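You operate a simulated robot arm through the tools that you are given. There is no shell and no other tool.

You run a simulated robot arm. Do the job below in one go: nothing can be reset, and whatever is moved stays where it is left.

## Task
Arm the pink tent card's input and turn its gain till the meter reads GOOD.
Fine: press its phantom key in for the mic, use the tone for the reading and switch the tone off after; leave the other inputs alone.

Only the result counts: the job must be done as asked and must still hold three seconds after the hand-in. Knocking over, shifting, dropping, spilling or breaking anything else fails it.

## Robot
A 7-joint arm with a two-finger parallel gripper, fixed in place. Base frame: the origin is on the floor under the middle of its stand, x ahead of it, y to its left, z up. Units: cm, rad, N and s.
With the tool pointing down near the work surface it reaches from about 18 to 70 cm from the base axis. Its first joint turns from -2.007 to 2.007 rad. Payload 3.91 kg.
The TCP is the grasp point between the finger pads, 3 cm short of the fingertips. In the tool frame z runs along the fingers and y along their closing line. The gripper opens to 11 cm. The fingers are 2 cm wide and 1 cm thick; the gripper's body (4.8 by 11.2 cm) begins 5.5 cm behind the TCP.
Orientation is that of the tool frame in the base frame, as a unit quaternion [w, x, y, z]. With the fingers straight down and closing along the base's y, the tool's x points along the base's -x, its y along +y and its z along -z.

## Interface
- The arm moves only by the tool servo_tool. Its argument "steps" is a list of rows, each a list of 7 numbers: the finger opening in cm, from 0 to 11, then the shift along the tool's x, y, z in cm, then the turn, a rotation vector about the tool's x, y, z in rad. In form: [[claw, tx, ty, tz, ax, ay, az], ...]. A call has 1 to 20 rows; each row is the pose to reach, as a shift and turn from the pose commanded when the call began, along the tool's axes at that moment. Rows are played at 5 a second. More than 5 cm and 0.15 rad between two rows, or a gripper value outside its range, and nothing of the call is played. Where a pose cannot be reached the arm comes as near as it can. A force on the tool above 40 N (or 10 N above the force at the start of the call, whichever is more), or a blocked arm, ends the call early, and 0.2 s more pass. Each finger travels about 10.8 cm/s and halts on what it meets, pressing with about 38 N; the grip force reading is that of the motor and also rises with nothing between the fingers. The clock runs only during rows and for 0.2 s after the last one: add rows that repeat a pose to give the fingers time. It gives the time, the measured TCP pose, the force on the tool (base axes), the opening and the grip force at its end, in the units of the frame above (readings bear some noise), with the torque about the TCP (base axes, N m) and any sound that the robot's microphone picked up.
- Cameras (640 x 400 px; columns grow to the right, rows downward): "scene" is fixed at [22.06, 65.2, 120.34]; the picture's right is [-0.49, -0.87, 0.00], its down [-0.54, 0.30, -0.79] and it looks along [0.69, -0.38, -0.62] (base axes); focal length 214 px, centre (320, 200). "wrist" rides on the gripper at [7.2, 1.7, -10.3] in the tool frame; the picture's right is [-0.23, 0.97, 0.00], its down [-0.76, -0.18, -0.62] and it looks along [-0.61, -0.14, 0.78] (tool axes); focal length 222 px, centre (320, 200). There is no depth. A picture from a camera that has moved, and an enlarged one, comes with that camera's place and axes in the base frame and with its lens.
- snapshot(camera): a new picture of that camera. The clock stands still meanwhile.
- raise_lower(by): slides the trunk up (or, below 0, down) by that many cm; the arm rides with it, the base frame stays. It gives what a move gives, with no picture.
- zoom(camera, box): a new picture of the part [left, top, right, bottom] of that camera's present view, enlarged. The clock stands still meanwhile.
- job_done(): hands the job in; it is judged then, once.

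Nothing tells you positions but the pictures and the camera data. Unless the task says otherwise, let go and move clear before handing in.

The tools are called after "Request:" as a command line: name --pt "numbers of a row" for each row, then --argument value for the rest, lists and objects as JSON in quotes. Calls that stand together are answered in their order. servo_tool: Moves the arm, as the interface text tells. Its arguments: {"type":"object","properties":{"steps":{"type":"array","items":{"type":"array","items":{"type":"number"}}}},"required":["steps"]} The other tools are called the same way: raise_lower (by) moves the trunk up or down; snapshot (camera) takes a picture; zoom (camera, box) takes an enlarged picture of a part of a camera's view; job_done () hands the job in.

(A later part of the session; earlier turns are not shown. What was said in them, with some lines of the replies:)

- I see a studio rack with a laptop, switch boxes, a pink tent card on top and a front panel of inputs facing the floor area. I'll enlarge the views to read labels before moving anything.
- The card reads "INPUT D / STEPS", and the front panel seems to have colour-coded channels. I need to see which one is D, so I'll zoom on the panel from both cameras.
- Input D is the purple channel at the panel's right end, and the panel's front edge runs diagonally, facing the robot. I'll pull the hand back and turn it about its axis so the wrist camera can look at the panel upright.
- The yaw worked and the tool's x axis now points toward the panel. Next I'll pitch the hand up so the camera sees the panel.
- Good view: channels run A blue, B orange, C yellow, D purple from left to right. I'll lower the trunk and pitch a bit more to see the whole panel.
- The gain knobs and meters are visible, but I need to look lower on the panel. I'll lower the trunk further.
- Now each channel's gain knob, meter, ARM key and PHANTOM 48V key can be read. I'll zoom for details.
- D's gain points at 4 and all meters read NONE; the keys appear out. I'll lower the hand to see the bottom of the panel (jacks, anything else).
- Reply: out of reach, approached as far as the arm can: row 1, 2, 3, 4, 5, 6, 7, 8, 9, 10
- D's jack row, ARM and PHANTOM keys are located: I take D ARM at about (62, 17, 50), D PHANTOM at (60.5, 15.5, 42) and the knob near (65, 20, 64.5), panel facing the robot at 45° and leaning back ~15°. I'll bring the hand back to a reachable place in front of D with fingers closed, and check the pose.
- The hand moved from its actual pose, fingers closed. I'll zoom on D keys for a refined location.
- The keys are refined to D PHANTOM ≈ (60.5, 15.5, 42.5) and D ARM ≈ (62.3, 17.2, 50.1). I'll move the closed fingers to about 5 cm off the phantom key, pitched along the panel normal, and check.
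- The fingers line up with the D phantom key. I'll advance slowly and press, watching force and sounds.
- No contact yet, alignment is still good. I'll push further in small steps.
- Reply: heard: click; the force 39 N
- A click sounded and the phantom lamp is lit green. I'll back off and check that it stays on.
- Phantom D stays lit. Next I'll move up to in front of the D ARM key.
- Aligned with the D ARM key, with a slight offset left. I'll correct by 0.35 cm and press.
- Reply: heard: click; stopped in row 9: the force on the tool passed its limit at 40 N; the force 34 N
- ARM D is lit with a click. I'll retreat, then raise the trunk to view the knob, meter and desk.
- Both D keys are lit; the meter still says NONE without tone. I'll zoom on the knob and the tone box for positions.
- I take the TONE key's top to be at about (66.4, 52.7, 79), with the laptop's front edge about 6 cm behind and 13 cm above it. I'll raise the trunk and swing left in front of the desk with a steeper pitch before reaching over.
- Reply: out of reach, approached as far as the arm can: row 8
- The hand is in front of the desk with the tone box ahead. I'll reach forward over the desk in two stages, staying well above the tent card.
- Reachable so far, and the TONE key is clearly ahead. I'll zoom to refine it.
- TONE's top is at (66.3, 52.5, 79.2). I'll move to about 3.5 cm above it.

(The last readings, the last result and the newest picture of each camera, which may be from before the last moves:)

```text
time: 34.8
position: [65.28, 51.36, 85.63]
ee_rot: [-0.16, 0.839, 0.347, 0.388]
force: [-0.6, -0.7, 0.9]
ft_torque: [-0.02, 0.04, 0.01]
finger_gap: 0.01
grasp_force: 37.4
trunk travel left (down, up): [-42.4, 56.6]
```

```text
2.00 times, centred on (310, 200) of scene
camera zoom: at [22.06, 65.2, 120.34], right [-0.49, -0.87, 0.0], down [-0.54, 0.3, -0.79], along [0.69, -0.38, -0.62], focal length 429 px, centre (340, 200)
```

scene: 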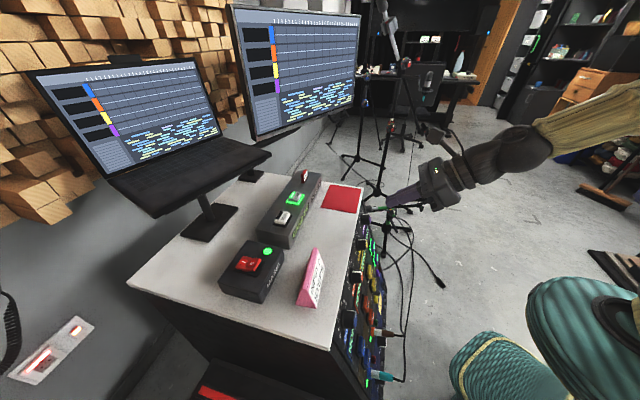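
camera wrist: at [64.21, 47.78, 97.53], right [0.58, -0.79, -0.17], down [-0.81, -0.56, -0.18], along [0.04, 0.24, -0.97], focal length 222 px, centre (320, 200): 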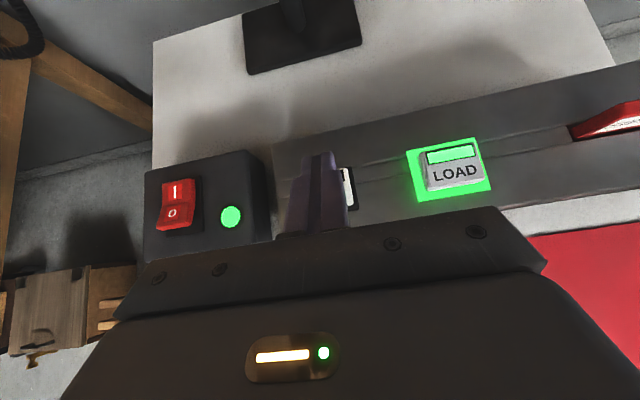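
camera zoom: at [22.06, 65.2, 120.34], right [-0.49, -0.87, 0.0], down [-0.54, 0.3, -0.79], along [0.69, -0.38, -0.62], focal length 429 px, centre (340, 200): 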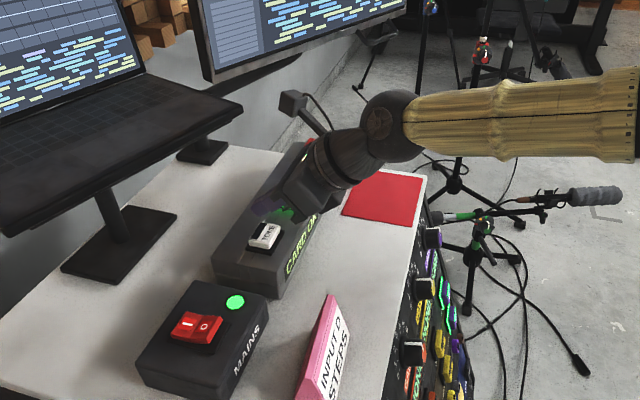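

Alignment over TONE checks out by projection. I'll descend vertically and press.

Request:
servo_tool --pt "0 -0.76 0 0.65 0 0 0" --pt "0 -1.53 0 1.29 0 0 0" --pt "0 -2.29 0 1.94 0 0 0" --pt "0 -2.67 0 2.26 0 0 0" --pt "0 -2.98 0 2.52 0 0 0" --pt "0 -3.2 0 2.72 0 0 0" --pt "0 -3.2 0 2.72 0 0 0"

Request:
zoom --camera "scene" --box '[230, 150, 390, 270]'

```text
time: 36.4
position: [65.02, 51.37, 81.86]
ee_rot: [-0.16, 0.837, 0.347, 0.393]
force: [7.0, 4.6, 20.9]
ft_torque: [0.36, -0.43, -0.08]
finger_gap: 0.0
grasp_force: 38.1
trunk travel left (down, up): [-42.4, 56.6]
heard: click
```

```text
3.33 times, centred on (310, 210) of scene
camera zoom: at [22.06, 65.2, 120.34], right [-0.49, -0.87, 0.0], down [-0.54, 0.3, -0.79], along [0.69, -0.38, -0.62], focal length 715 px, centre (353, 167)
```

zoom: 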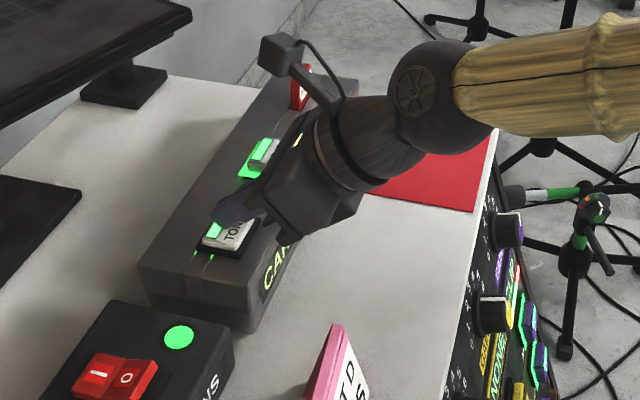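

TONE clicked on and its lamp is green. I'll lift off vertically and go back out in front of the desk.

Request:
servo_tool --pt "0 0.76 0 -0.65 0 0 0" --pt "0 2.3 0 -1.94 0 0 0" --pt "0 4.2 0 -3.56 0 0 0" --pt "0 3.0 0 -6.5 0 0 0" --pt "0 1.8 0 -9.5 0 0 0" --pt "0 0.6 0 -12.5 0 0 0" --pt "0 -0.6 0 -15.5 0 0 0" --pt "0 -2 0 -18.5 0 0 0" --pt "0 -4 0 -21.3 0 0 0" --pt "0 -6 0 -24 0 0 0" --pt "0 -8.1 0 -26.7 0 0 0" --pt "0 -8.1 0 -26.7 0 0 0"

Request:
snapshot --camera "wrist"

Request:
snapshot --camera "scene"

```text
time: 39.0
position: [47.09, 33.3, 92.41]
ee_rot: [-0.161, 0.838, 0.348, 0.389]
force: [-0.5, 0.7, 0.3]
ft_torque: [-0.03, 0.0, 0.01]
finger_gap: 0.0
grasp_force: 37.5
trunk travel left (down, up): [-42.4, 56.6]
```

```text
taken
camera wrist: at [46.07, 29.75, 104.44], right [0.59, -0.79, -0.17], down [-0.81, -0.56, -0.18], along [0.04, 0.24, -0.97], focal length 222 px, centre (320, 200)
```

wrist: 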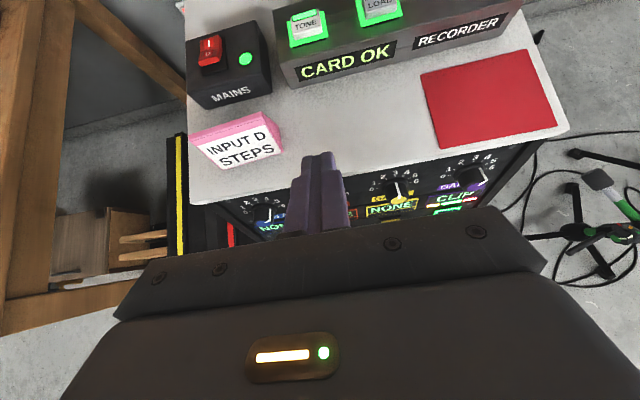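

```text
taken
```

scene: 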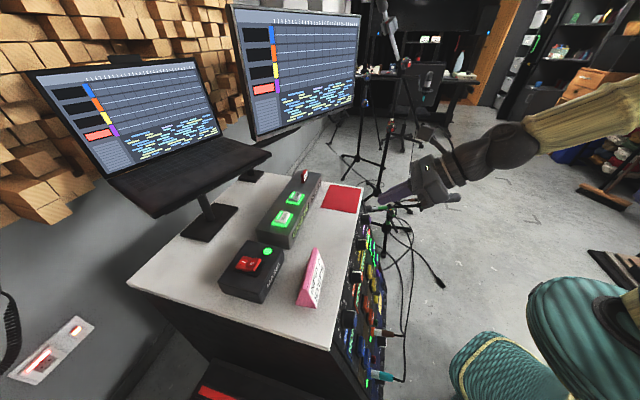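

The D meter now reads CLIP, so gain must come down from 4 (turn counter-clockwise). I'll move back in front of the D knob, pitched along the panel normal (~20° tilt from the screw positions), and open the fingers.

Request:
servo_tool --pt "1 -0.95 2.47 -0.77 0 0.039 0" --pt "2 -1.89 4.93 -1.54 0 0.078 0" --pt "3 -2.84 7.4 -2.31 0 0.117 0" --pt "4 -3.79 9.87 -3.08 0 0.156 0" --pt "5 -4.73 12.33 -3.84 0 0.195 0" --pt "6 -5.68 14.8 -4.61 0 0.234 0" --pt "7 -6.63 17.27 -5.38 0 0.273 0" --pt "7 -7.57 19.73 -6.15 0 0.312 0" --pt "7 -8.52 22.2 -6.92 0 0.351 0" --pt "7 -8.52 22.2 -6.92 0 0.351 0"

Request:
raise_lower --by -20

Request:
snapshot --camera "wrist"

Request:
zoom --camera "scene" --box '[220, 0, 370, 150]'

```text
time: 41.2
position: [55.17, 9.83, 90.43]
ee_rot: [-0.218, 0.758, 0.314, 0.528]
force: [0.1, -0.2, -0.1]
ft_torque: [0.0, 0.01, 0.03]
finger_gap: 6.98
grasp_force: 0.0
trunk travel left (down, up): [-42.4, 56.6]
```

```text
time: 43.4
position: [55.16, 9.97, 70.37]
ee_rot: [-0.219, 0.758, 0.314, 0.528]
force: [-0.6, -0.2, 0.1]
ft_torque: [0.03, 0.01, -0.01]
finger_gap: 7.02
grasp_force: 0.1
trunk travel left (down, up): [-22.4, 76.6]
```

```text
taken
camera wrist: at [51.33, 3.52, 80.67], right [0.63, -0.74, -0.21], down [-0.73, -0.47, -0.5], along [0.27, 0.47, -0.84], focal length 222 px, centre (320, 200)
```

wrist: 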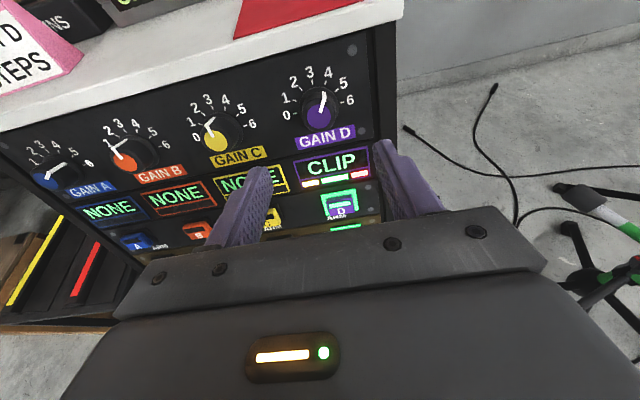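

```text
2.67 times, centred on (295, 75) of scene
camera zoom: at [22.06, 65.2, 120.34], right [-0.49, -0.87, 0.0], down [-0.54, 0.3, -0.79], along [0.69, -0.38, -0.62], focal length 572 px, centre (387, 533)
```

zoom: 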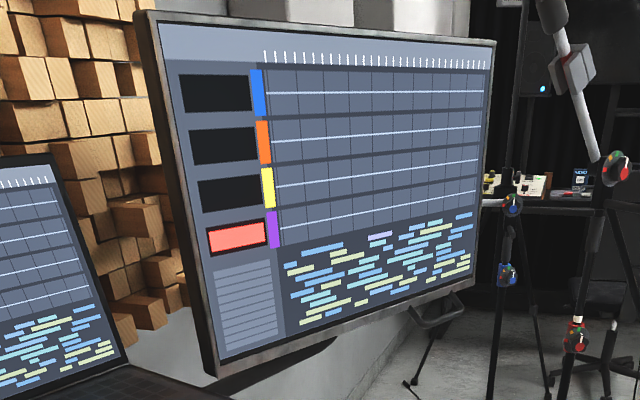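

The meter reads CLIP and the monitor's D track shows red, a handy readout. I'll zoom on the knob for exact centring.

Request:
zoom --camera "wrist" --box '[270, 60, 390, 200]'

Request:
zoom --camera "scene" --box '[330, 190, 430, 290]'

```text
2.86 times, centred on (330, 130) of wrist
camera zoom: at [51.33, 3.52, 80.67], right [0.63, -0.74, -0.21], down [-0.73, -0.47, -0.5], along [0.27, 0.47, -0.84], focal length 635 px, centre (291, 400)
```

zoom: 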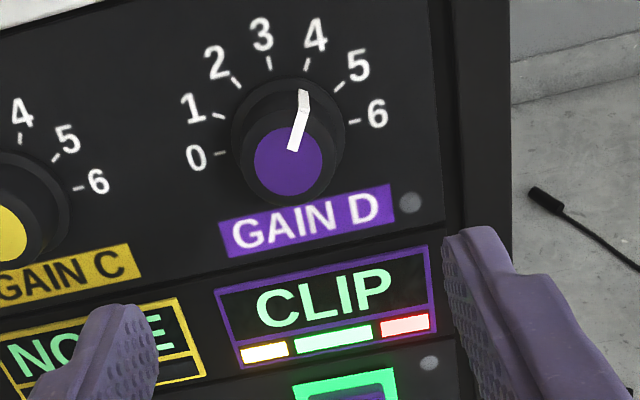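

```text
4.00 times, centred on (380, 240) of scene
camera zoom: at [22.06, 65.2, 120.34], right [-0.49, -0.87, 0.0], down [-0.54, 0.3, -0.79], along [0.69, -0.38, -0.62], focal length 858 px, centre (80, 40)
```

zoom: 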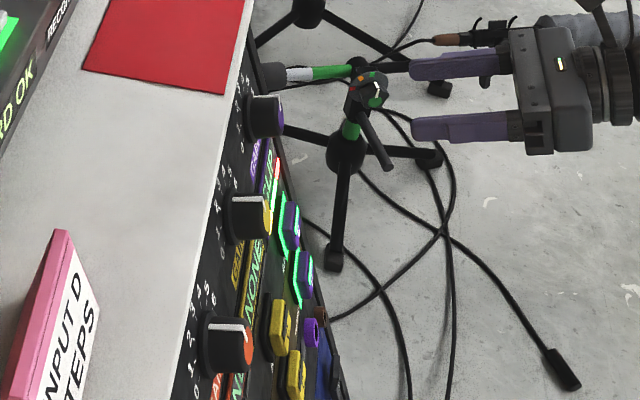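

Knob cap centre confirmed at (64.4, 19.3, 64.9). I'll advance most of the way on its axis and check centring.

Request:
servo_tool --pt "7 -0.2 -0.05 2 0 0 0" --pt "7 -0.4 -0.1 4 0 0 0" --pt "7 -0.64 -0.14 6 0 0 0" --pt "7 -0.64 -0.14 8.5 0 0 0" --pt "7 -0.64 -0.14 8.5 0 0 0"

Request:
snapshot --camera "wrist"

Request:
zoom --camera "scene" --box '[330, 190, 430, 290]'

```text
time: 44.6
position: [60.7, 15.51, 67.0]
ee_rot: [-0.218, 0.758, 0.315, 0.528]
force: [-0.1, 0.3, 0.6]
ft_torque: [-0.01, 0.0, 0.0]
finger_gap: 7.0
grasp_force: 0.1
trunk travel left (down, up): [-22.4, 76.6]
```

```text
taken
camera wrist: at [56.78, 9.11, 77.2], right [0.63, -0.74, -0.21], down [-0.72, -0.47, -0.5], along [0.27, 0.47, -0.84], focal length 222 px, centre (320, 200)
```

wrist: 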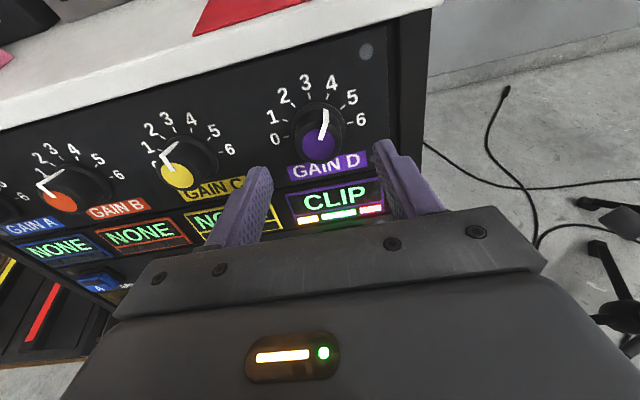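

```text
4.00 times, centred on (380, 240) of scene
camera zoom: at [22.06, 65.2, 120.34], right [-0.49, -0.87, 0.0], down [-0.54, 0.3, -0.79], along [0.69, -0.38, -0.62], focal length 858 px, centre (80, 40)
```

zoom: 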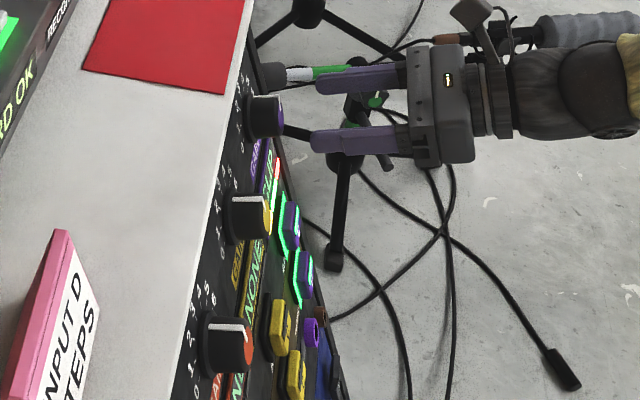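

Centred on the knob. I'll advance the fingers around it.

Request:
servo_tool --pt "7 0 0 1.5 0 0 0" --pt "7 0 0 3 0 0 0" --pt "7 0 0 4.2 0 0 0" --pt "7 0 0 5.1 0 0 0" --pt "7 0 0 5.1 0 0 0"

Request:
zoom --camera "wrist" --box '[220, 60, 420, 220]'

Request:
zoom --camera "scene" --box '[330, 190, 430, 290]'

```text
time: 45.8
position: [63.99, 18.82, 65.25]
ee_rot: [-0.218, 0.758, 0.314, 0.529]
force: [0.3, -0.1, 0.0]
ft_torque: [0.02, 0.0, 0.0]
finger_gap: 7.01
grasp_force: 0.1
trunk travel left (down, up): [-22.4, 76.6]
```

```text
2.50 times, centred on (320, 140) of wrist
camera zoom: at [60.13, 12.42, 75.41], right [0.63, -0.75, -0.21], down [-0.73, -0.47, -0.5], along [0.27, 0.47, -0.84], focal length 555 px, centre (320, 350)
```

zoom: 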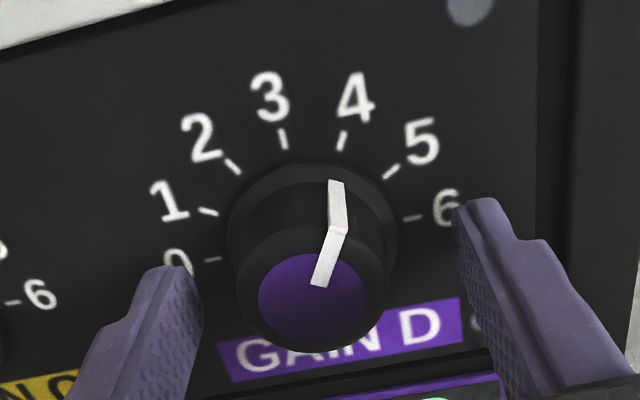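

```text
4.00 times, centred on (380, 240) of scene
camera zoom: at [22.06, 65.2, 120.34], right [-0.49, -0.87, 0.0], down [-0.54, 0.3, -0.79], along [0.69, -0.38, -0.62], focal length 858 px, centre (80, 40)
```

zoom: 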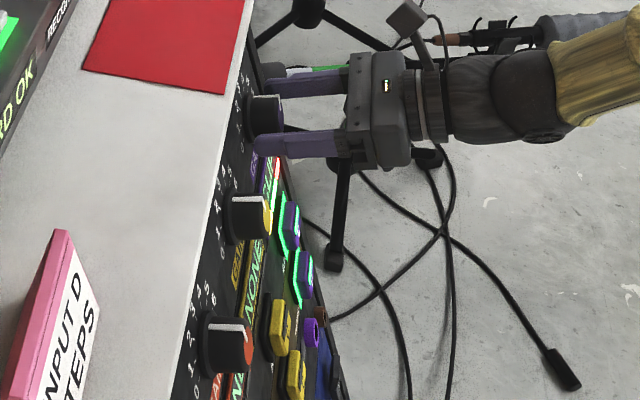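

Fingers straddle the knob with tips clear of the panel. I'll nudge for centring and close on it.

Request:
servo_tool --pt "6 0.2 -0.15 0.1 0 0 0" --pt "4.5 0.2 -0.15 0.1 0 0 0" --pt "3.5 0.2 -0.15 0.1 0 0 0" --pt "2.5 0.2 -0.15 0.1 0 0 0" --pt "2 0.2 -0.15 0.1 0 0 0" --pt "2 0.2 -0.15 0.1 0 0 0"

Request:
zoom --camera "wrist" --box '[220, 60, 420, 220]'

```text
time: 47.2
position: [63.96, 19.01, 65.28]
ee_rot: [-0.219, 0.757, 0.314, 0.529]
force: [0.2, 0.8, 0.4]
ft_torque: [-0.12, 0.37, 0.42]
finger_gap: 3.95
grasp_force: 45.2
trunk travel left (down, up): [-22.4, 76.6]
```

```text
2.50 times, centred on (320, 140) of wrist
camera zoom: at [60.13, 12.66, 75.55], right [0.63, -0.74, -0.21], down [-0.73, -0.47, -0.5], along [0.27, 0.47, -0.84], focal length 555 px, centre (320, 350)
```

zoom: 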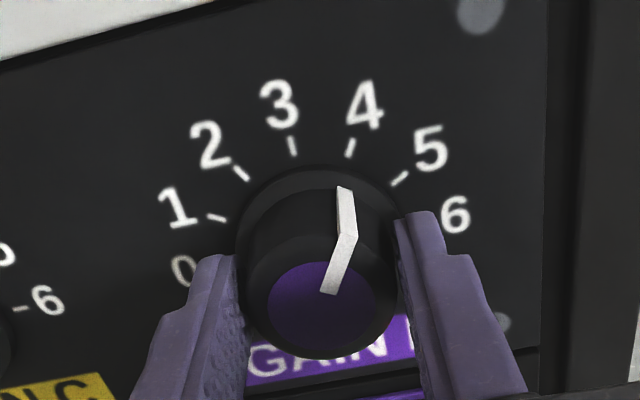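

Gripped at 3.95 cm. I'll turn counter-clockwise about 15° and check pointer and meter on the monitor.

Request:
servo_tool --pt "2 0 0 0 0 0 -0.065" --pt "2 0 0 0 0 0 -0.13" --pt "2 0 0 0 0 0 -0.195" --pt "2 0 0 0 0 0 -0.26" --pt "2 0 0 0 0 0 -0.26"

Request:
snapshot --camera "wrist"

Request:
zoom --camera "scene" --box '[220, 0, 370, 150]'

```text
time: 48.4
position: [63.95, 19.04, 65.3]
ee_rot: [-0.148, 0.71, 0.411, 0.552]
force: [-3.5, -0.2, 1.3]
ft_torque: [-0.03, -0.21, -0.48]
finger_gap: 3.95
grasp_force: 45.1
trunk travel left (down, up): [-22.4, 76.6]
```

```text
taken
camera wrist: at [58.77, 14.11, 75.72], right [0.71, -0.7, 0.03], down [-0.59, -0.62, -0.52], along [0.38, 0.35, -0.85], focal length 222 px, centre (320, 200)
```

wrist: 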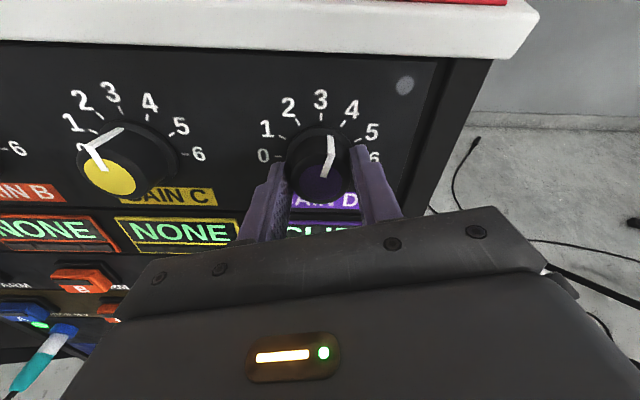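

```text
2.67 times, centred on (295, 75) of scene
camera zoom: at [22.06, 65.2, 120.34], right [-0.49, -0.87, 0.0], down [-0.54, 0.3, -0.79], along [0.69, -0.38, -0.62], focal length 572 px, centre (387, 533)
```

zoom: 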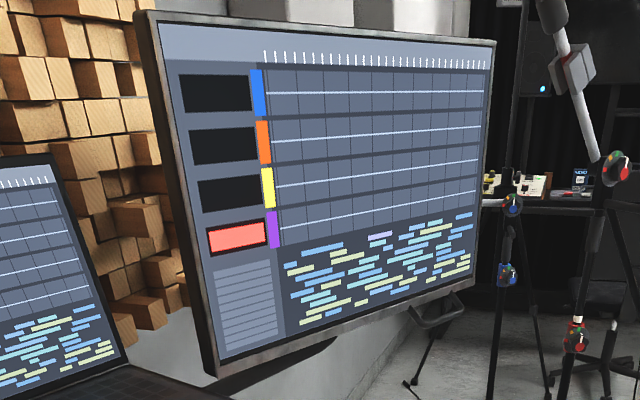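

The knob follows and is now near 3.5, still CLIP. I'll turn another 15°.

Request:
servo_tool --pt "2 0 0 0 0 0 -0.065" --pt "2 0 0 0 0 0 -0.13" --pt "2 0 0 0 0 0 -0.195" --pt "2 0 0 0 0 0 -0.26" --pt "2 0 0 0 0 0 -0.26"

Request:
zoom --camera "wrist" --box '[220, 60, 420, 240]'

Request:
zoom --camera "scene" --box '[220, 0, 370, 150]'

```text
time: 49.6
position: [64.02, 19.21, 65.21]
ee_rot: [-0.075, 0.651, 0.499, 0.567]
force: [-6.6, 3.8, 0.2]
ft_torque: [-0.58, 0.15, -0.93]
finger_gap: 3.94
grasp_force: 45.1
trunk travel left (down, up): [-22.4, 76.6]
```

```text
2.22 times, centred on (320, 150) of wrist
camera zoom: at [57.33, 15.4, 75.41], right [0.75, -0.61, 0.27], down [-0.44, -0.76, -0.49], along [0.5, 0.25, -0.83], focal length 494 px, centre (320, 311)
```

zoom: 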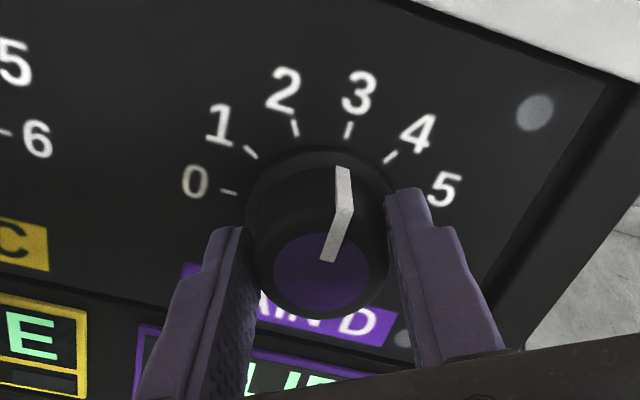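

```text
2.67 times, centred on (295, 75) of scene
camera zoom: at [22.06, 65.2, 120.34], right [-0.49, -0.87, 0.0], down [-0.54, 0.3, -0.79], along [0.69, -0.38, -0.62], focal length 572 px, centre (387, 533)
```

zoom: 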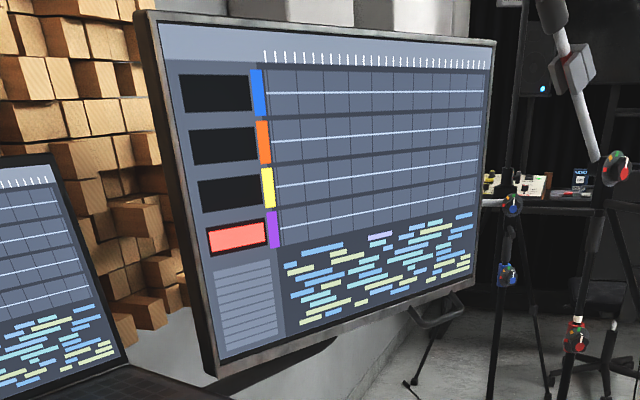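

Now at 3, still CLIP. Another 15° down.

Request:
servo_tool --pt "2 0 0 0 0 0 -0.065" --pt "2 0 0 0 0 0 -0.13" --pt "2 0 0 0 0 0 -0.195" --pt "2 0 0 0 0 0 -0.26" --pt "2 0 0 0 0 0 -0.26"

Request:
zoom --camera "wrist" --box '[220, 60, 420, 240]'

Request:
zoom --camera "scene" --box '[220, 0, 370, 150]'

```text
time: 50.8
position: [63.93, 19.14, 65.1]
ee_rot: [0.0, 0.581, 0.579, 0.572]
force: [-14.5, 3.0, -3.8]
ft_torque: [-0.06, -0.23, -0.67]
finger_gap: 3.99
grasp_force: 45.0
trunk travel left (down, up): [-22.4, 76.6]
```

```text
2.22 times, centred on (320, 150) of wrist
camera zoom: at [55.87, 16.47, 74.64], right [0.73, -0.47, 0.49], down [-0.29, -0.87, -0.41], along [0.62, 0.16, -0.77], focal length 494 px, centre (320, 311)
```

zoom: 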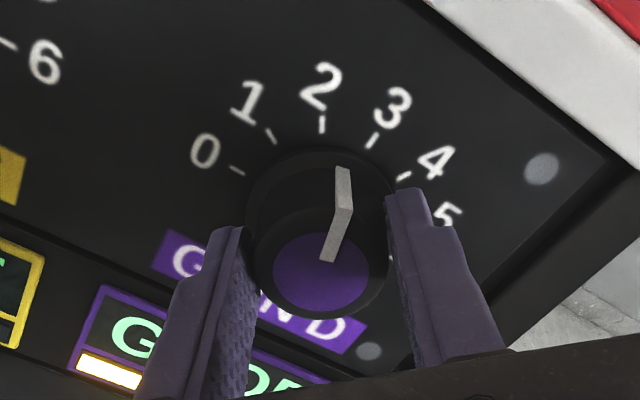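

```text
2.67 times, centred on (295, 75) of scene
camera zoom: at [22.06, 65.2, 120.34], right [-0.49, -0.87, 0.0], down [-0.54, 0.3, -0.79], along [0.69, -0.38, -0.62], focal length 572 px, centre (387, 533)
```

zoom: 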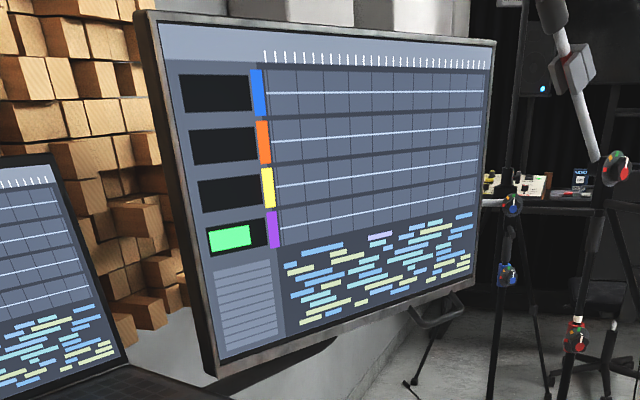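

The meter now reads GOOD and the monitor's D track is green at about 2.5. I'll turn slightly further in small steps to find some margin around GOOD.

Request:
servo_tool --pt "2 0 0 0 0 0 -0.05" --pt "2 0 0 0 0 0 -0.1" --pt "2 0 0 0 0 0 -0.1"

Request:
zoom --camera "scene" --box '[220, 0, 370, 150]'

Request:
zoom --camera "wrist" --box '[220, 60, 420, 240]'

```text
time: 51.6
position: [63.88, 19.22, 65.25]
ee_rot: [0.027, 0.551, 0.608, 0.571]
force: [-18.1, 3.2, -7.5]
ft_torque: [-0.03, -0.21, -0.66]
finger_gap: 3.99
grasp_force: 45.6
trunk travel left (down, up): [-22.4, 76.6]
```

```text
2.67 times, centred on (295, 75) of scene
camera zoom: at [22.06, 65.2, 120.34], right [-0.49, -0.87, 0.0], down [-0.54, 0.3, -0.79], along [0.69, -0.38, -0.62], focal length 572 px, centre (387, 533)
```

zoom: 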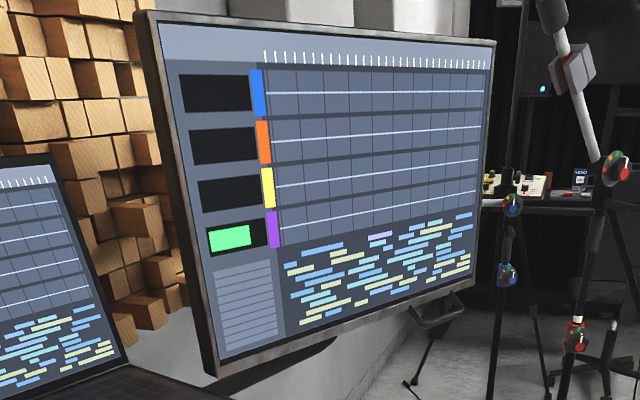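

```text
2.22 times, centred on (320, 150) of wrist
camera zoom: at [55.34, 16.81, 74.24], right [0.71, -0.41, 0.57], down [-0.23, -0.9, -0.37], along [0.67, 0.13, -0.74], focal length 494 px, centre (320, 311)
```

zoom: 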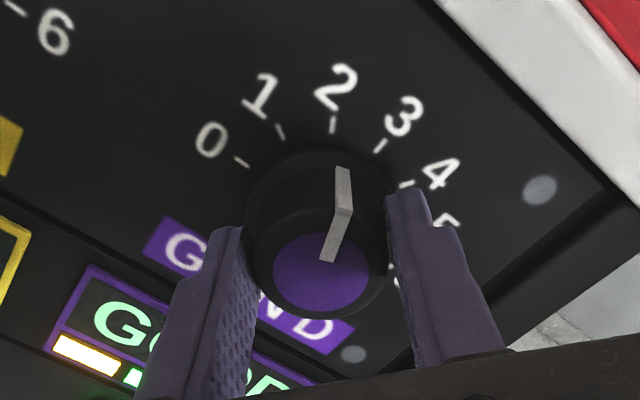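

Still GOOD at about 2.25. A lateral force of ~18 N has built up along the closing line, so I'll relieve it with a tiny shift before releasing.

Request:
servo_tool --pt "2 0.03 -0.1 -0.03 0 0 0" --pt "2 0.05 -0.17 -0.05 0 0 0" --pt "2 0.05 -0.17 -0.05 0 0 0"

Request:
zoom --camera "scene" --box '[220, 0, 370, 150]'

```text
time: 52.4
position: [63.83, 19.09, 65.26]
ee_rot: [0.029, 0.552, 0.606, 0.572]
force: [-1.4, 5.1, -4.5]
ft_torque: [0.59, -0.71, -0.28]
finger_gap: 3.96
grasp_force: 45.4
trunk travel left (down, up): [-22.4, 76.6]
```

```text
2.67 times, centred on (295, 75) of scene
camera zoom: at [22.06, 65.2, 120.34], right [-0.49, -0.87, 0.0], down [-0.54, 0.3, -0.79], along [0.69, -0.38, -0.62], focal length 572 px, centre (387, 533)
```

zoom: 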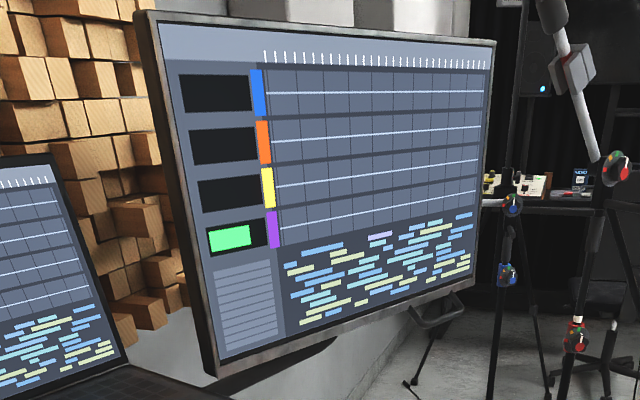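

Force is nearly gone and it still reads GOOD. I'll open the fingers and back straight off.

Request:
servo_tool --pt "4.2 0 0 0 0 0 0" --pt "4.8 0 0 0 0 0 0" --pt "5.6 0 0 0 0 0 0" --pt "6.2 0 0 0 0 0 0" --pt "6.2 0 0 -1 0 0 0" --pt "6.2 0 0 -2.5 0 0 0" --pt "6.2 0 0 -4.5 0 0 0" --pt "6.2 0 0 -7 0 0 0" --pt "6.2 0 0 -10 0 0 0" --pt "6.2 0 0 -10 0 0 0"

Request:
snapshot --camera "wrist"

Request:
zoom --camera "scene" --box '[220, 0, 370, 150]'

```text
time: 54.6
position: [57.07, 12.51, 68.68]
ee_rot: [0.028, 0.552, 0.606, 0.571]
force: [0.0, 0.1, 0.6]
ft_torque: [-0.03, 0.03, 0.01]
finger_gap: 6.2
grasp_force: 0.0
trunk travel left (down, up): [-22.4, 76.6]
```

```text
taken
camera wrist: at [48.6, 10.22, 77.62], right [0.71, -0.41, 0.57], down [-0.23, -0.9, -0.37], along [0.67, 0.13, -0.74], focal length 222 px, centre (320, 200)
```

wrist: 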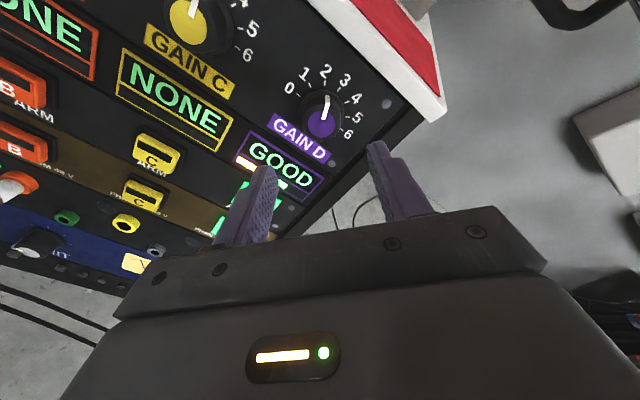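

```text
2.67 times, centred on (295, 75) of scene
camera zoom: at [22.06, 65.2, 120.34], right [-0.49, -0.87, 0.0], down [-0.54, 0.3, -0.79], along [0.69, -0.38, -0.62], focal length 572 px, centre (387, 533)
```

zoom: 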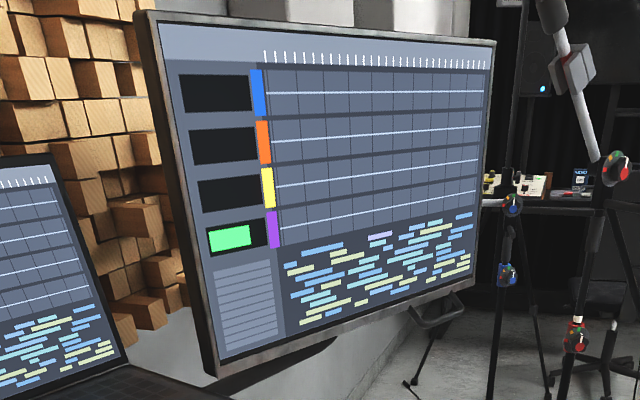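

The meter reads GOOD with the fingers off. Now I'll roll the hand back upright, close the fingers, and raise the trunk to go switch the tone off.

Request:
servo_tool --pt "5 0 0 -1 0 0 0.125" --pt "4 0 0 -2 0 0 0.25" --pt "3 0 0 -3 0 0 0.375" --pt "2 0 0 -4 0 0 0.5" --pt "1 0 0 -4 0 0 0.625" --pt "0 0 0 -4 0 0 0.75" --pt "0 0 0 -4 0 0 0.88" --pt "0 0 0 -4 0 0 0.88"

Request:
raise_lower --by 20

Request:
snapshot --camera "wrist"

```text
time: 56.4
position: [54.54, 9.92, 70.03]
ee_rot: [-0.219, 0.758, 0.314, 0.529]
force: [0.5, -0.4, 0.1]
ft_torque: [-0.04, -0.01, 0.01]
finger_gap: 0.01
grasp_force: 37.8
trunk travel left (down, up): [-22.4, 76.6]
```

```text
time: 58.6
position: [54.6, 9.85, 90.07]
ee_rot: [-0.217, 0.758, 0.314, 0.529]
force: [0.5, -0.2, 0.0]
ft_torque: [0.01, 0.03, -0.04]
finger_gap: 0.0
grasp_force: 37.9
trunk travel left (down, up): [-42.4, 56.6]
```

```text
taken
camera wrist: at [50.67, 3.45, 100.27], right [0.63, -0.75, -0.21], down [-0.73, -0.47, -0.5], along [0.27, 0.47, -0.84], focal length 222 px, centre (320, 200)
```

wrist: 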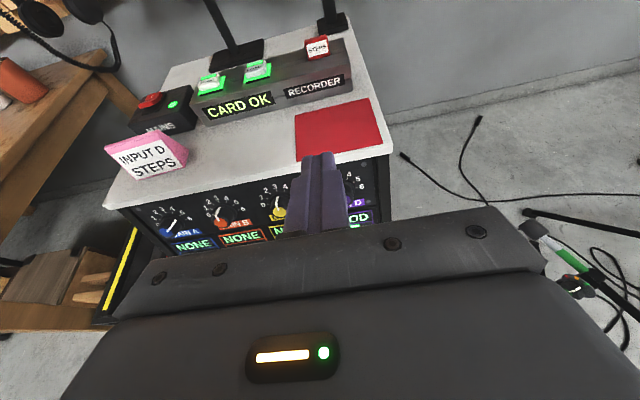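

Gain D stays set. I'll swing left and re-pitch to the earlier waypoint in front of the tone box.

Request:
servo_tool --pt "0 0.68 -2.43 1.08 0 -0.039 0" --pt "0 1.36 -4.86 2.16 0 -0.078 0" --pt "0 2.03 -7.28 3.24 0 -0.117 0" --pt "0 2.71 -9.71 4.32 0 -0.156 0" --pt "0 3.39 -12.14 5.41 0 -0.195 0" --pt "0 4.07 -14.57 6.49 0 -0.234 0" --pt "0 4.74 -16.99 7.57 0 -0.273 0" --pt "0 5.42 -19.42 8.65 0 -0.312 0" --pt "0 6.1 -21.85 9.73 0 -0.351 0" --pt "0 6.1 -21.85 9.73 0 -0.351 0"

Request:
snapshot --camera "wrist"

```text
time: 60.8
position: [47.22, 33.17, 92.34]
ee_rot: [-0.16, 0.839, 0.347, 0.389]
force: [-0.3, 0.4, 0.2]
ft_torque: [0.04, 0.01, 0.05]
finger_gap: 0.02
grasp_force: 37.7
trunk travel left (down, up): [-42.4, 56.6]
```

```text
taken
camera wrist: at [46.15, 29.64, 104.43], right [0.58, -0.79, -0.17], down [-0.81, -0.56, -0.18], along [0.05, 0.24, -0.97], focal length 222 px, centre (320, 200)
```

wrist: 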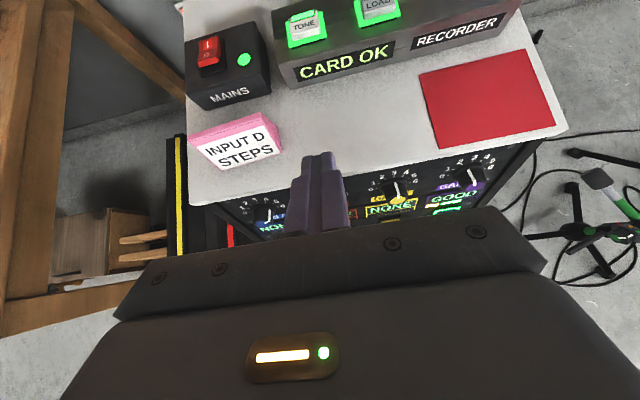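

Back at the waypoint with D still GOOD. I'll reach over the desk to just above TONE as before.

Request:
zoom --camera "wrist" --box '[340, 140, 520, 230]'

Request:
servo_tool --pt "0 1.9 -0.03 2.9 0 0 0" --pt "0 3.8 -0.06 5.8 0 0 0" --pt "0 5.6 -0.1 8.6 0 0 0" --pt "0 7.3 -0.13 11.4 0 0 0" --pt "0 9 -0.16 14.4 0 0 0" --pt "0 10.2 -0.18 17.6 0 0 0" --pt "0 11 -0.2 20.8 0 0 0" --pt "0 11.37 -0.2 23.87 0 0 0" --pt "0 11.37 -0.2 23.87 0 0 0"

Request:
snapshot --camera "wrist"

Request:
zoom --camera "scene" --box '[230, 150, 390, 270]'

```text
3.56 times, centred on (430, 185) of wrist
camera zoom: at [46.15, 29.64, 104.43], right [0.58, -0.79, -0.17], down [-0.81, -0.56, -0.18], along [0.05, 0.24, -0.97], focal length 790 px, centre (-71, 253)
```

zoom: 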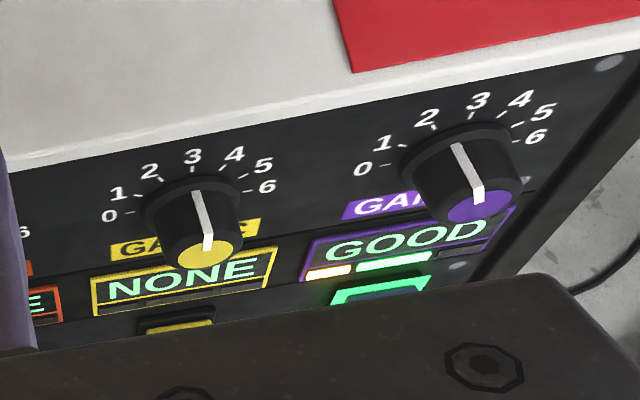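

```text
time: 62.8
position: [64.93, 51.46, 85.54]
ee_rot: [-0.16, 0.839, 0.348, 0.387]
force: [-0.5, -0.8, 0.1]
ft_torque: [0.02, -0.01, 0.07]
finger_gap: 0.0
grasp_force: 37.8
trunk travel left (down, up): [-42.4, 56.6]
```

```text
taken
camera wrist: at [63.95, 47.95, 97.56], right [0.58, -0.79, -0.17], down [-0.81, -0.56, -0.18], along [0.04, 0.24, -0.97], focal length 222 px, centre (320, 200)
```

wrist: 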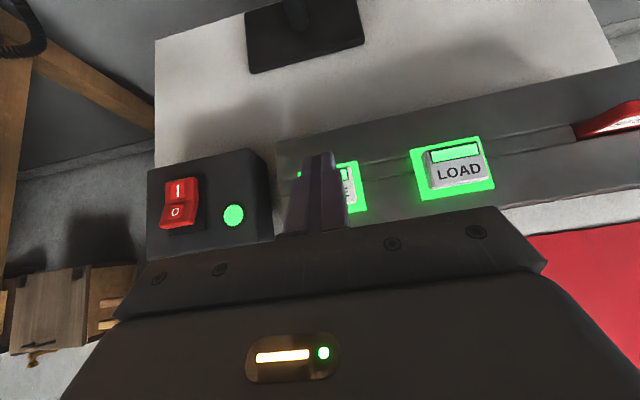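

```text
3.33 times, centred on (310, 210) of scene
camera zoom: at [22.06, 65.2, 120.34], right [-0.49, -0.87, 0.0], down [-0.54, 0.3, -0.79], along [0.69, -0.38, -0.62], focal length 715 px, centre (353, 167)
```

zoom: 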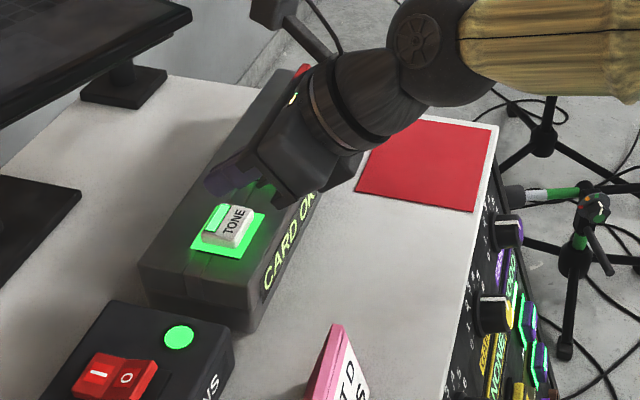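

Aligned over the lit TONE key, with a small 0.2 cm lateral correction. I'll press it once to switch off.

Request:
servo_tool --pt "0 -0.76 0.15 0.65 0 0 0" --pt "0 -1.53 0.2 1.29 0 0 0" --pt "0 -2.29 0.2 1.94 0 0 0" --pt "0 -2.67 0.2 2.26 0 0 0" --pt "0 -2.98 0.2 2.52 0 0 0" --pt "0 -3.2 0.2 2.72 0 0 0" --pt "0 -3.2 0.2 2.72 0 0 0"

Request:
zoom --camera "scene" --box '[230, 150, 390, 270]'

```text
time: 64.4
position: [65.21, 51.3, 81.82]
ee_rot: [-0.161, 0.837, 0.346, 0.391]
force: [2.3, 2.7, 16.0]
ft_torque: [0.23, -0.23, -0.02]
finger_gap: 0.01
grasp_force: 38.0
trunk travel left (down, up): [-42.4, 56.6]
heard: click
```

```text
3.33 times, centred on (310, 210) of scene
camera zoom: at [22.06, 65.2, 120.34], right [-0.49, -0.87, 0.0], down [-0.54, 0.3, -0.79], along [0.69, -0.38, -0.62], focal length 715 px, centre (353, 167)
```

zoom: 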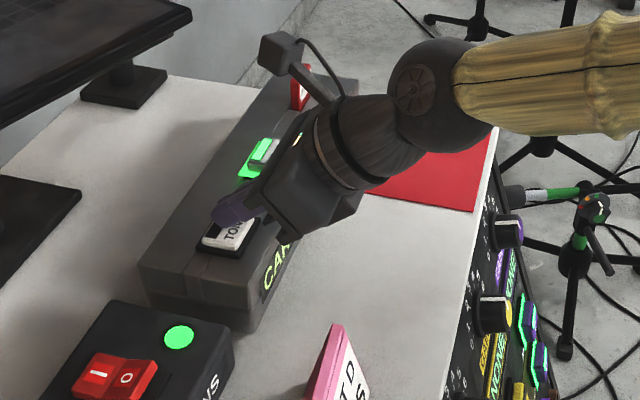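

A click, and the TONE lamp has gone out. I'll lift off the same way and back out from over the desk.

Request:
servo_tool --pt "0 0.76 0 -0.65 0 0 0" --pt "0 2.3 0 -1.94 0 0 0" --pt "0 4.2 0 -3.56 0 0 0" --pt "0 3.0 0 -6.5 0 0 0" --pt "0 1.8 0 -9.5 0 0 0" --pt "0 0.6 0 -12.5 0 0 0" --pt "0 -0.6 0 -15.5 0 0 0" --pt "0 -2 0 -18.5 0 0 0" --pt "0 -4 0 -21.3 0 0 0" --pt "0 -6 0 -24 0 0 0" --pt "0 -8.1 0 -26.7 0 0 0" --pt "0 -8.1 0 -26.7 0 0 0"

Request:
snapshot --camera "wrist"

Request:
snapshot --camera "scene"

```text
time: 67.0
position: [46.92, 33.11, 92.59]
ee_rot: [-0.16, 0.838, 0.348, 0.388]
force: [-0.3, 0.2, -0.1]
ft_torque: [-0.01, 0.02, 0.01]
finger_gap: 0.0
grasp_force: 37.7
trunk travel left (down, up): [-42.4, 56.6]
```

```text
taken
camera wrist: at [46.01, 29.68, 104.65], right [0.58, -0.79, -0.17], down [-0.81, -0.56, -0.18], along [0.05, 0.24, -0.97], focal length 222 px, centre (320, 200)
```

wrist: 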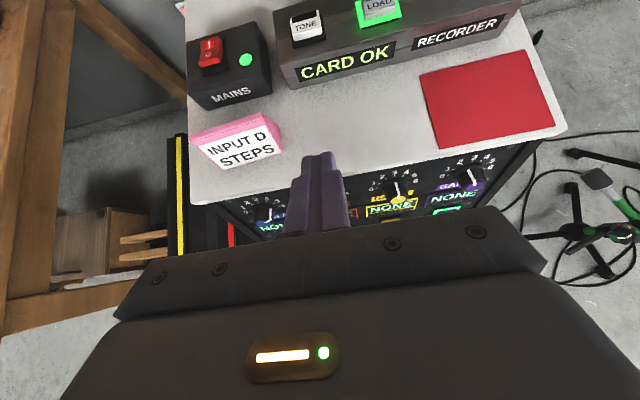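

```text
taken
```

scene: 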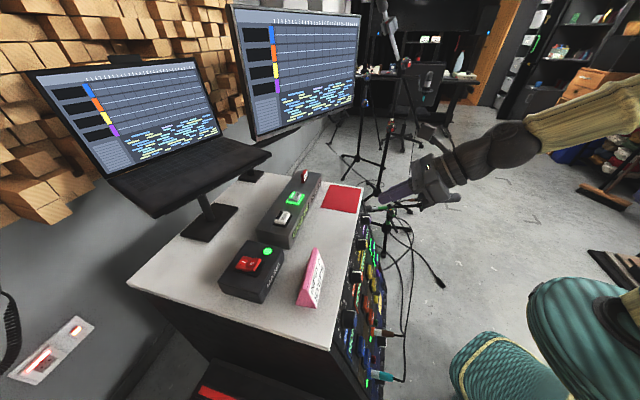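

Tone is off and the D meter is back to NONE without signal. I'll back away to a clear spot and verify the panel's final state.

Request:
servo_tool --pt "0 -1 2.5 -1.5 0 0.06 0" --pt "0 -2 5 -3 0 0.12 0" --pt "0 -3 7.5 -4.5 0 0.18 0" --pt "0 -4 10 -6 0 0.24 0" --pt "0 -5 12.5 -8 0 0.3 0" --pt "0 -6 13 -11 0 0.36 0" --pt "0 -7 13 -14 0 0.42 0" --pt "0 -7 13 -14 0 0.42 0"

Request:
raise_lower --by -18

Request:
snapshot --camera "wrist"

Request:
zoom --camera "scene" --box '[200, 160, 420, 380]'

```text
time: 68.8
position: [45.44, 13.31, 96.3]
ee_rot: [-0.229, 0.739, 0.306, 0.555]
force: [0.1, -0.1, 0.5]
ft_torque: [0.01, -0.04, 0.03]
finger_gap: 0.0
grasp_force: 37.5
trunk travel left (down, up): [-42.4, 56.6]
```

```text
time: 70.8
position: [45.41, 13.33, 78.34]
ee_rot: [-0.229, 0.739, 0.306, 0.555]
force: [0.4, -0.5, 0.2]
ft_torque: [0.01, -0.03, 0.03]
finger_gap: 0.01
grasp_force: 37.1
trunk travel left (down, up): [-24.4, 74.6]
```

```text
taken
camera wrist: at [41.13, 6.4, 87.98], right [0.64, -0.73, -0.22], down [-0.7, -0.45, -0.56], along [0.31, 0.51, -0.8], focal length 222 px, centre (320, 200)
```

wrist: 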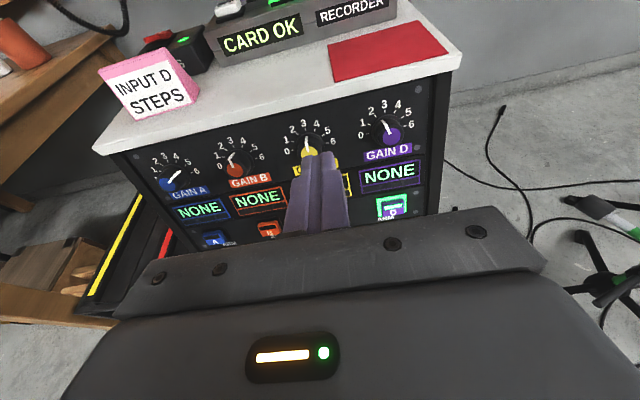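

```text
1.82 times, centred on (310, 270) of scene
camera zoom: at [22.06, 65.2, 120.34], right [-0.49, -0.87, 0.0], down [-0.54, 0.3, -0.79], along [0.69, -0.38, -0.62], focal length 390 px, centre (338, 73)
```

zoom: 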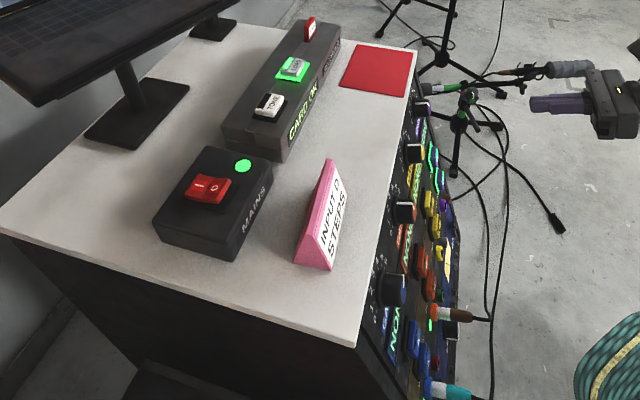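

Everything looks undisturbed. One last close look at the D keys and the monitor.

Request:
zoom --camera "scene" --box '[340, 200, 420, 280]'

Request:
zoom --camera "wrist" --box '[340, 90, 460, 230]'

```text
5.00 times, centred on (380, 240) of scene
camera zoom: at [22.06, 65.2, 120.34], right [-0.49, -0.87, 0.0], down [-0.54, 0.3, -0.79], along [0.69, -0.38, -0.62], focal length 1072 px, centre (20, 0)
```

zoom: 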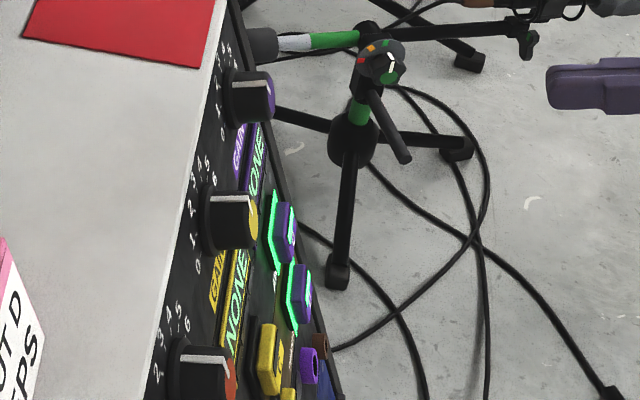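

```text
2.86 times, centred on (400, 160) of wrist
camera zoom: at [41.13, 6.4, 87.98], right [0.64, -0.73, -0.22], down [-0.7, -0.45, -0.56], along [0.31, 0.51, -0.8], focal length 635 px, centre (91, 314)
```

zoom: 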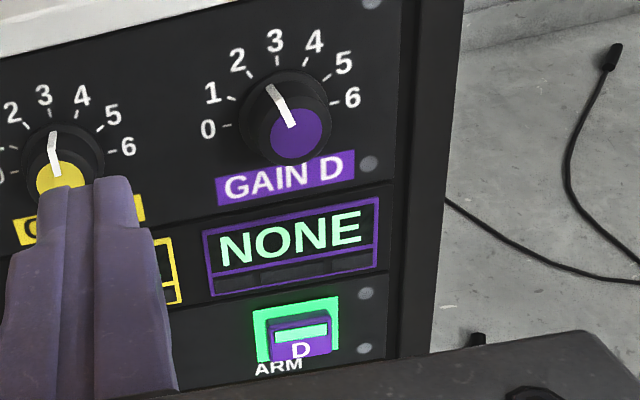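

D's ARM and PHANTOM keys are both lit. Its gain sits near 2.3, where the meter read GOOD with the tone on. The tone is off, the other inputs are untouched and the arm is clear, so I'm handing in.

Request:
job_done

```text
The job is handed in.
```

Input D, the one on the pink tent card, is armed and its phantom power is on. Its gain is turned down from 4 to about 2.3.

- **Reading:** with the tone on, the meter showed CLIP at 4 and GOOD at the new setting. It stayed GOOD after I let go of the knob.
- **Tone:** it is off again, so D's meter now reads NONE.
- **Mic:** no cable was plugged into D's jack when I looked. You didn't ask for one to be plugged in, so I left it, but D will get no mic signal until one is.
- **Everything else:** I didn't touch the other inputs, nothing on the desk was moved, and the arm is clear.
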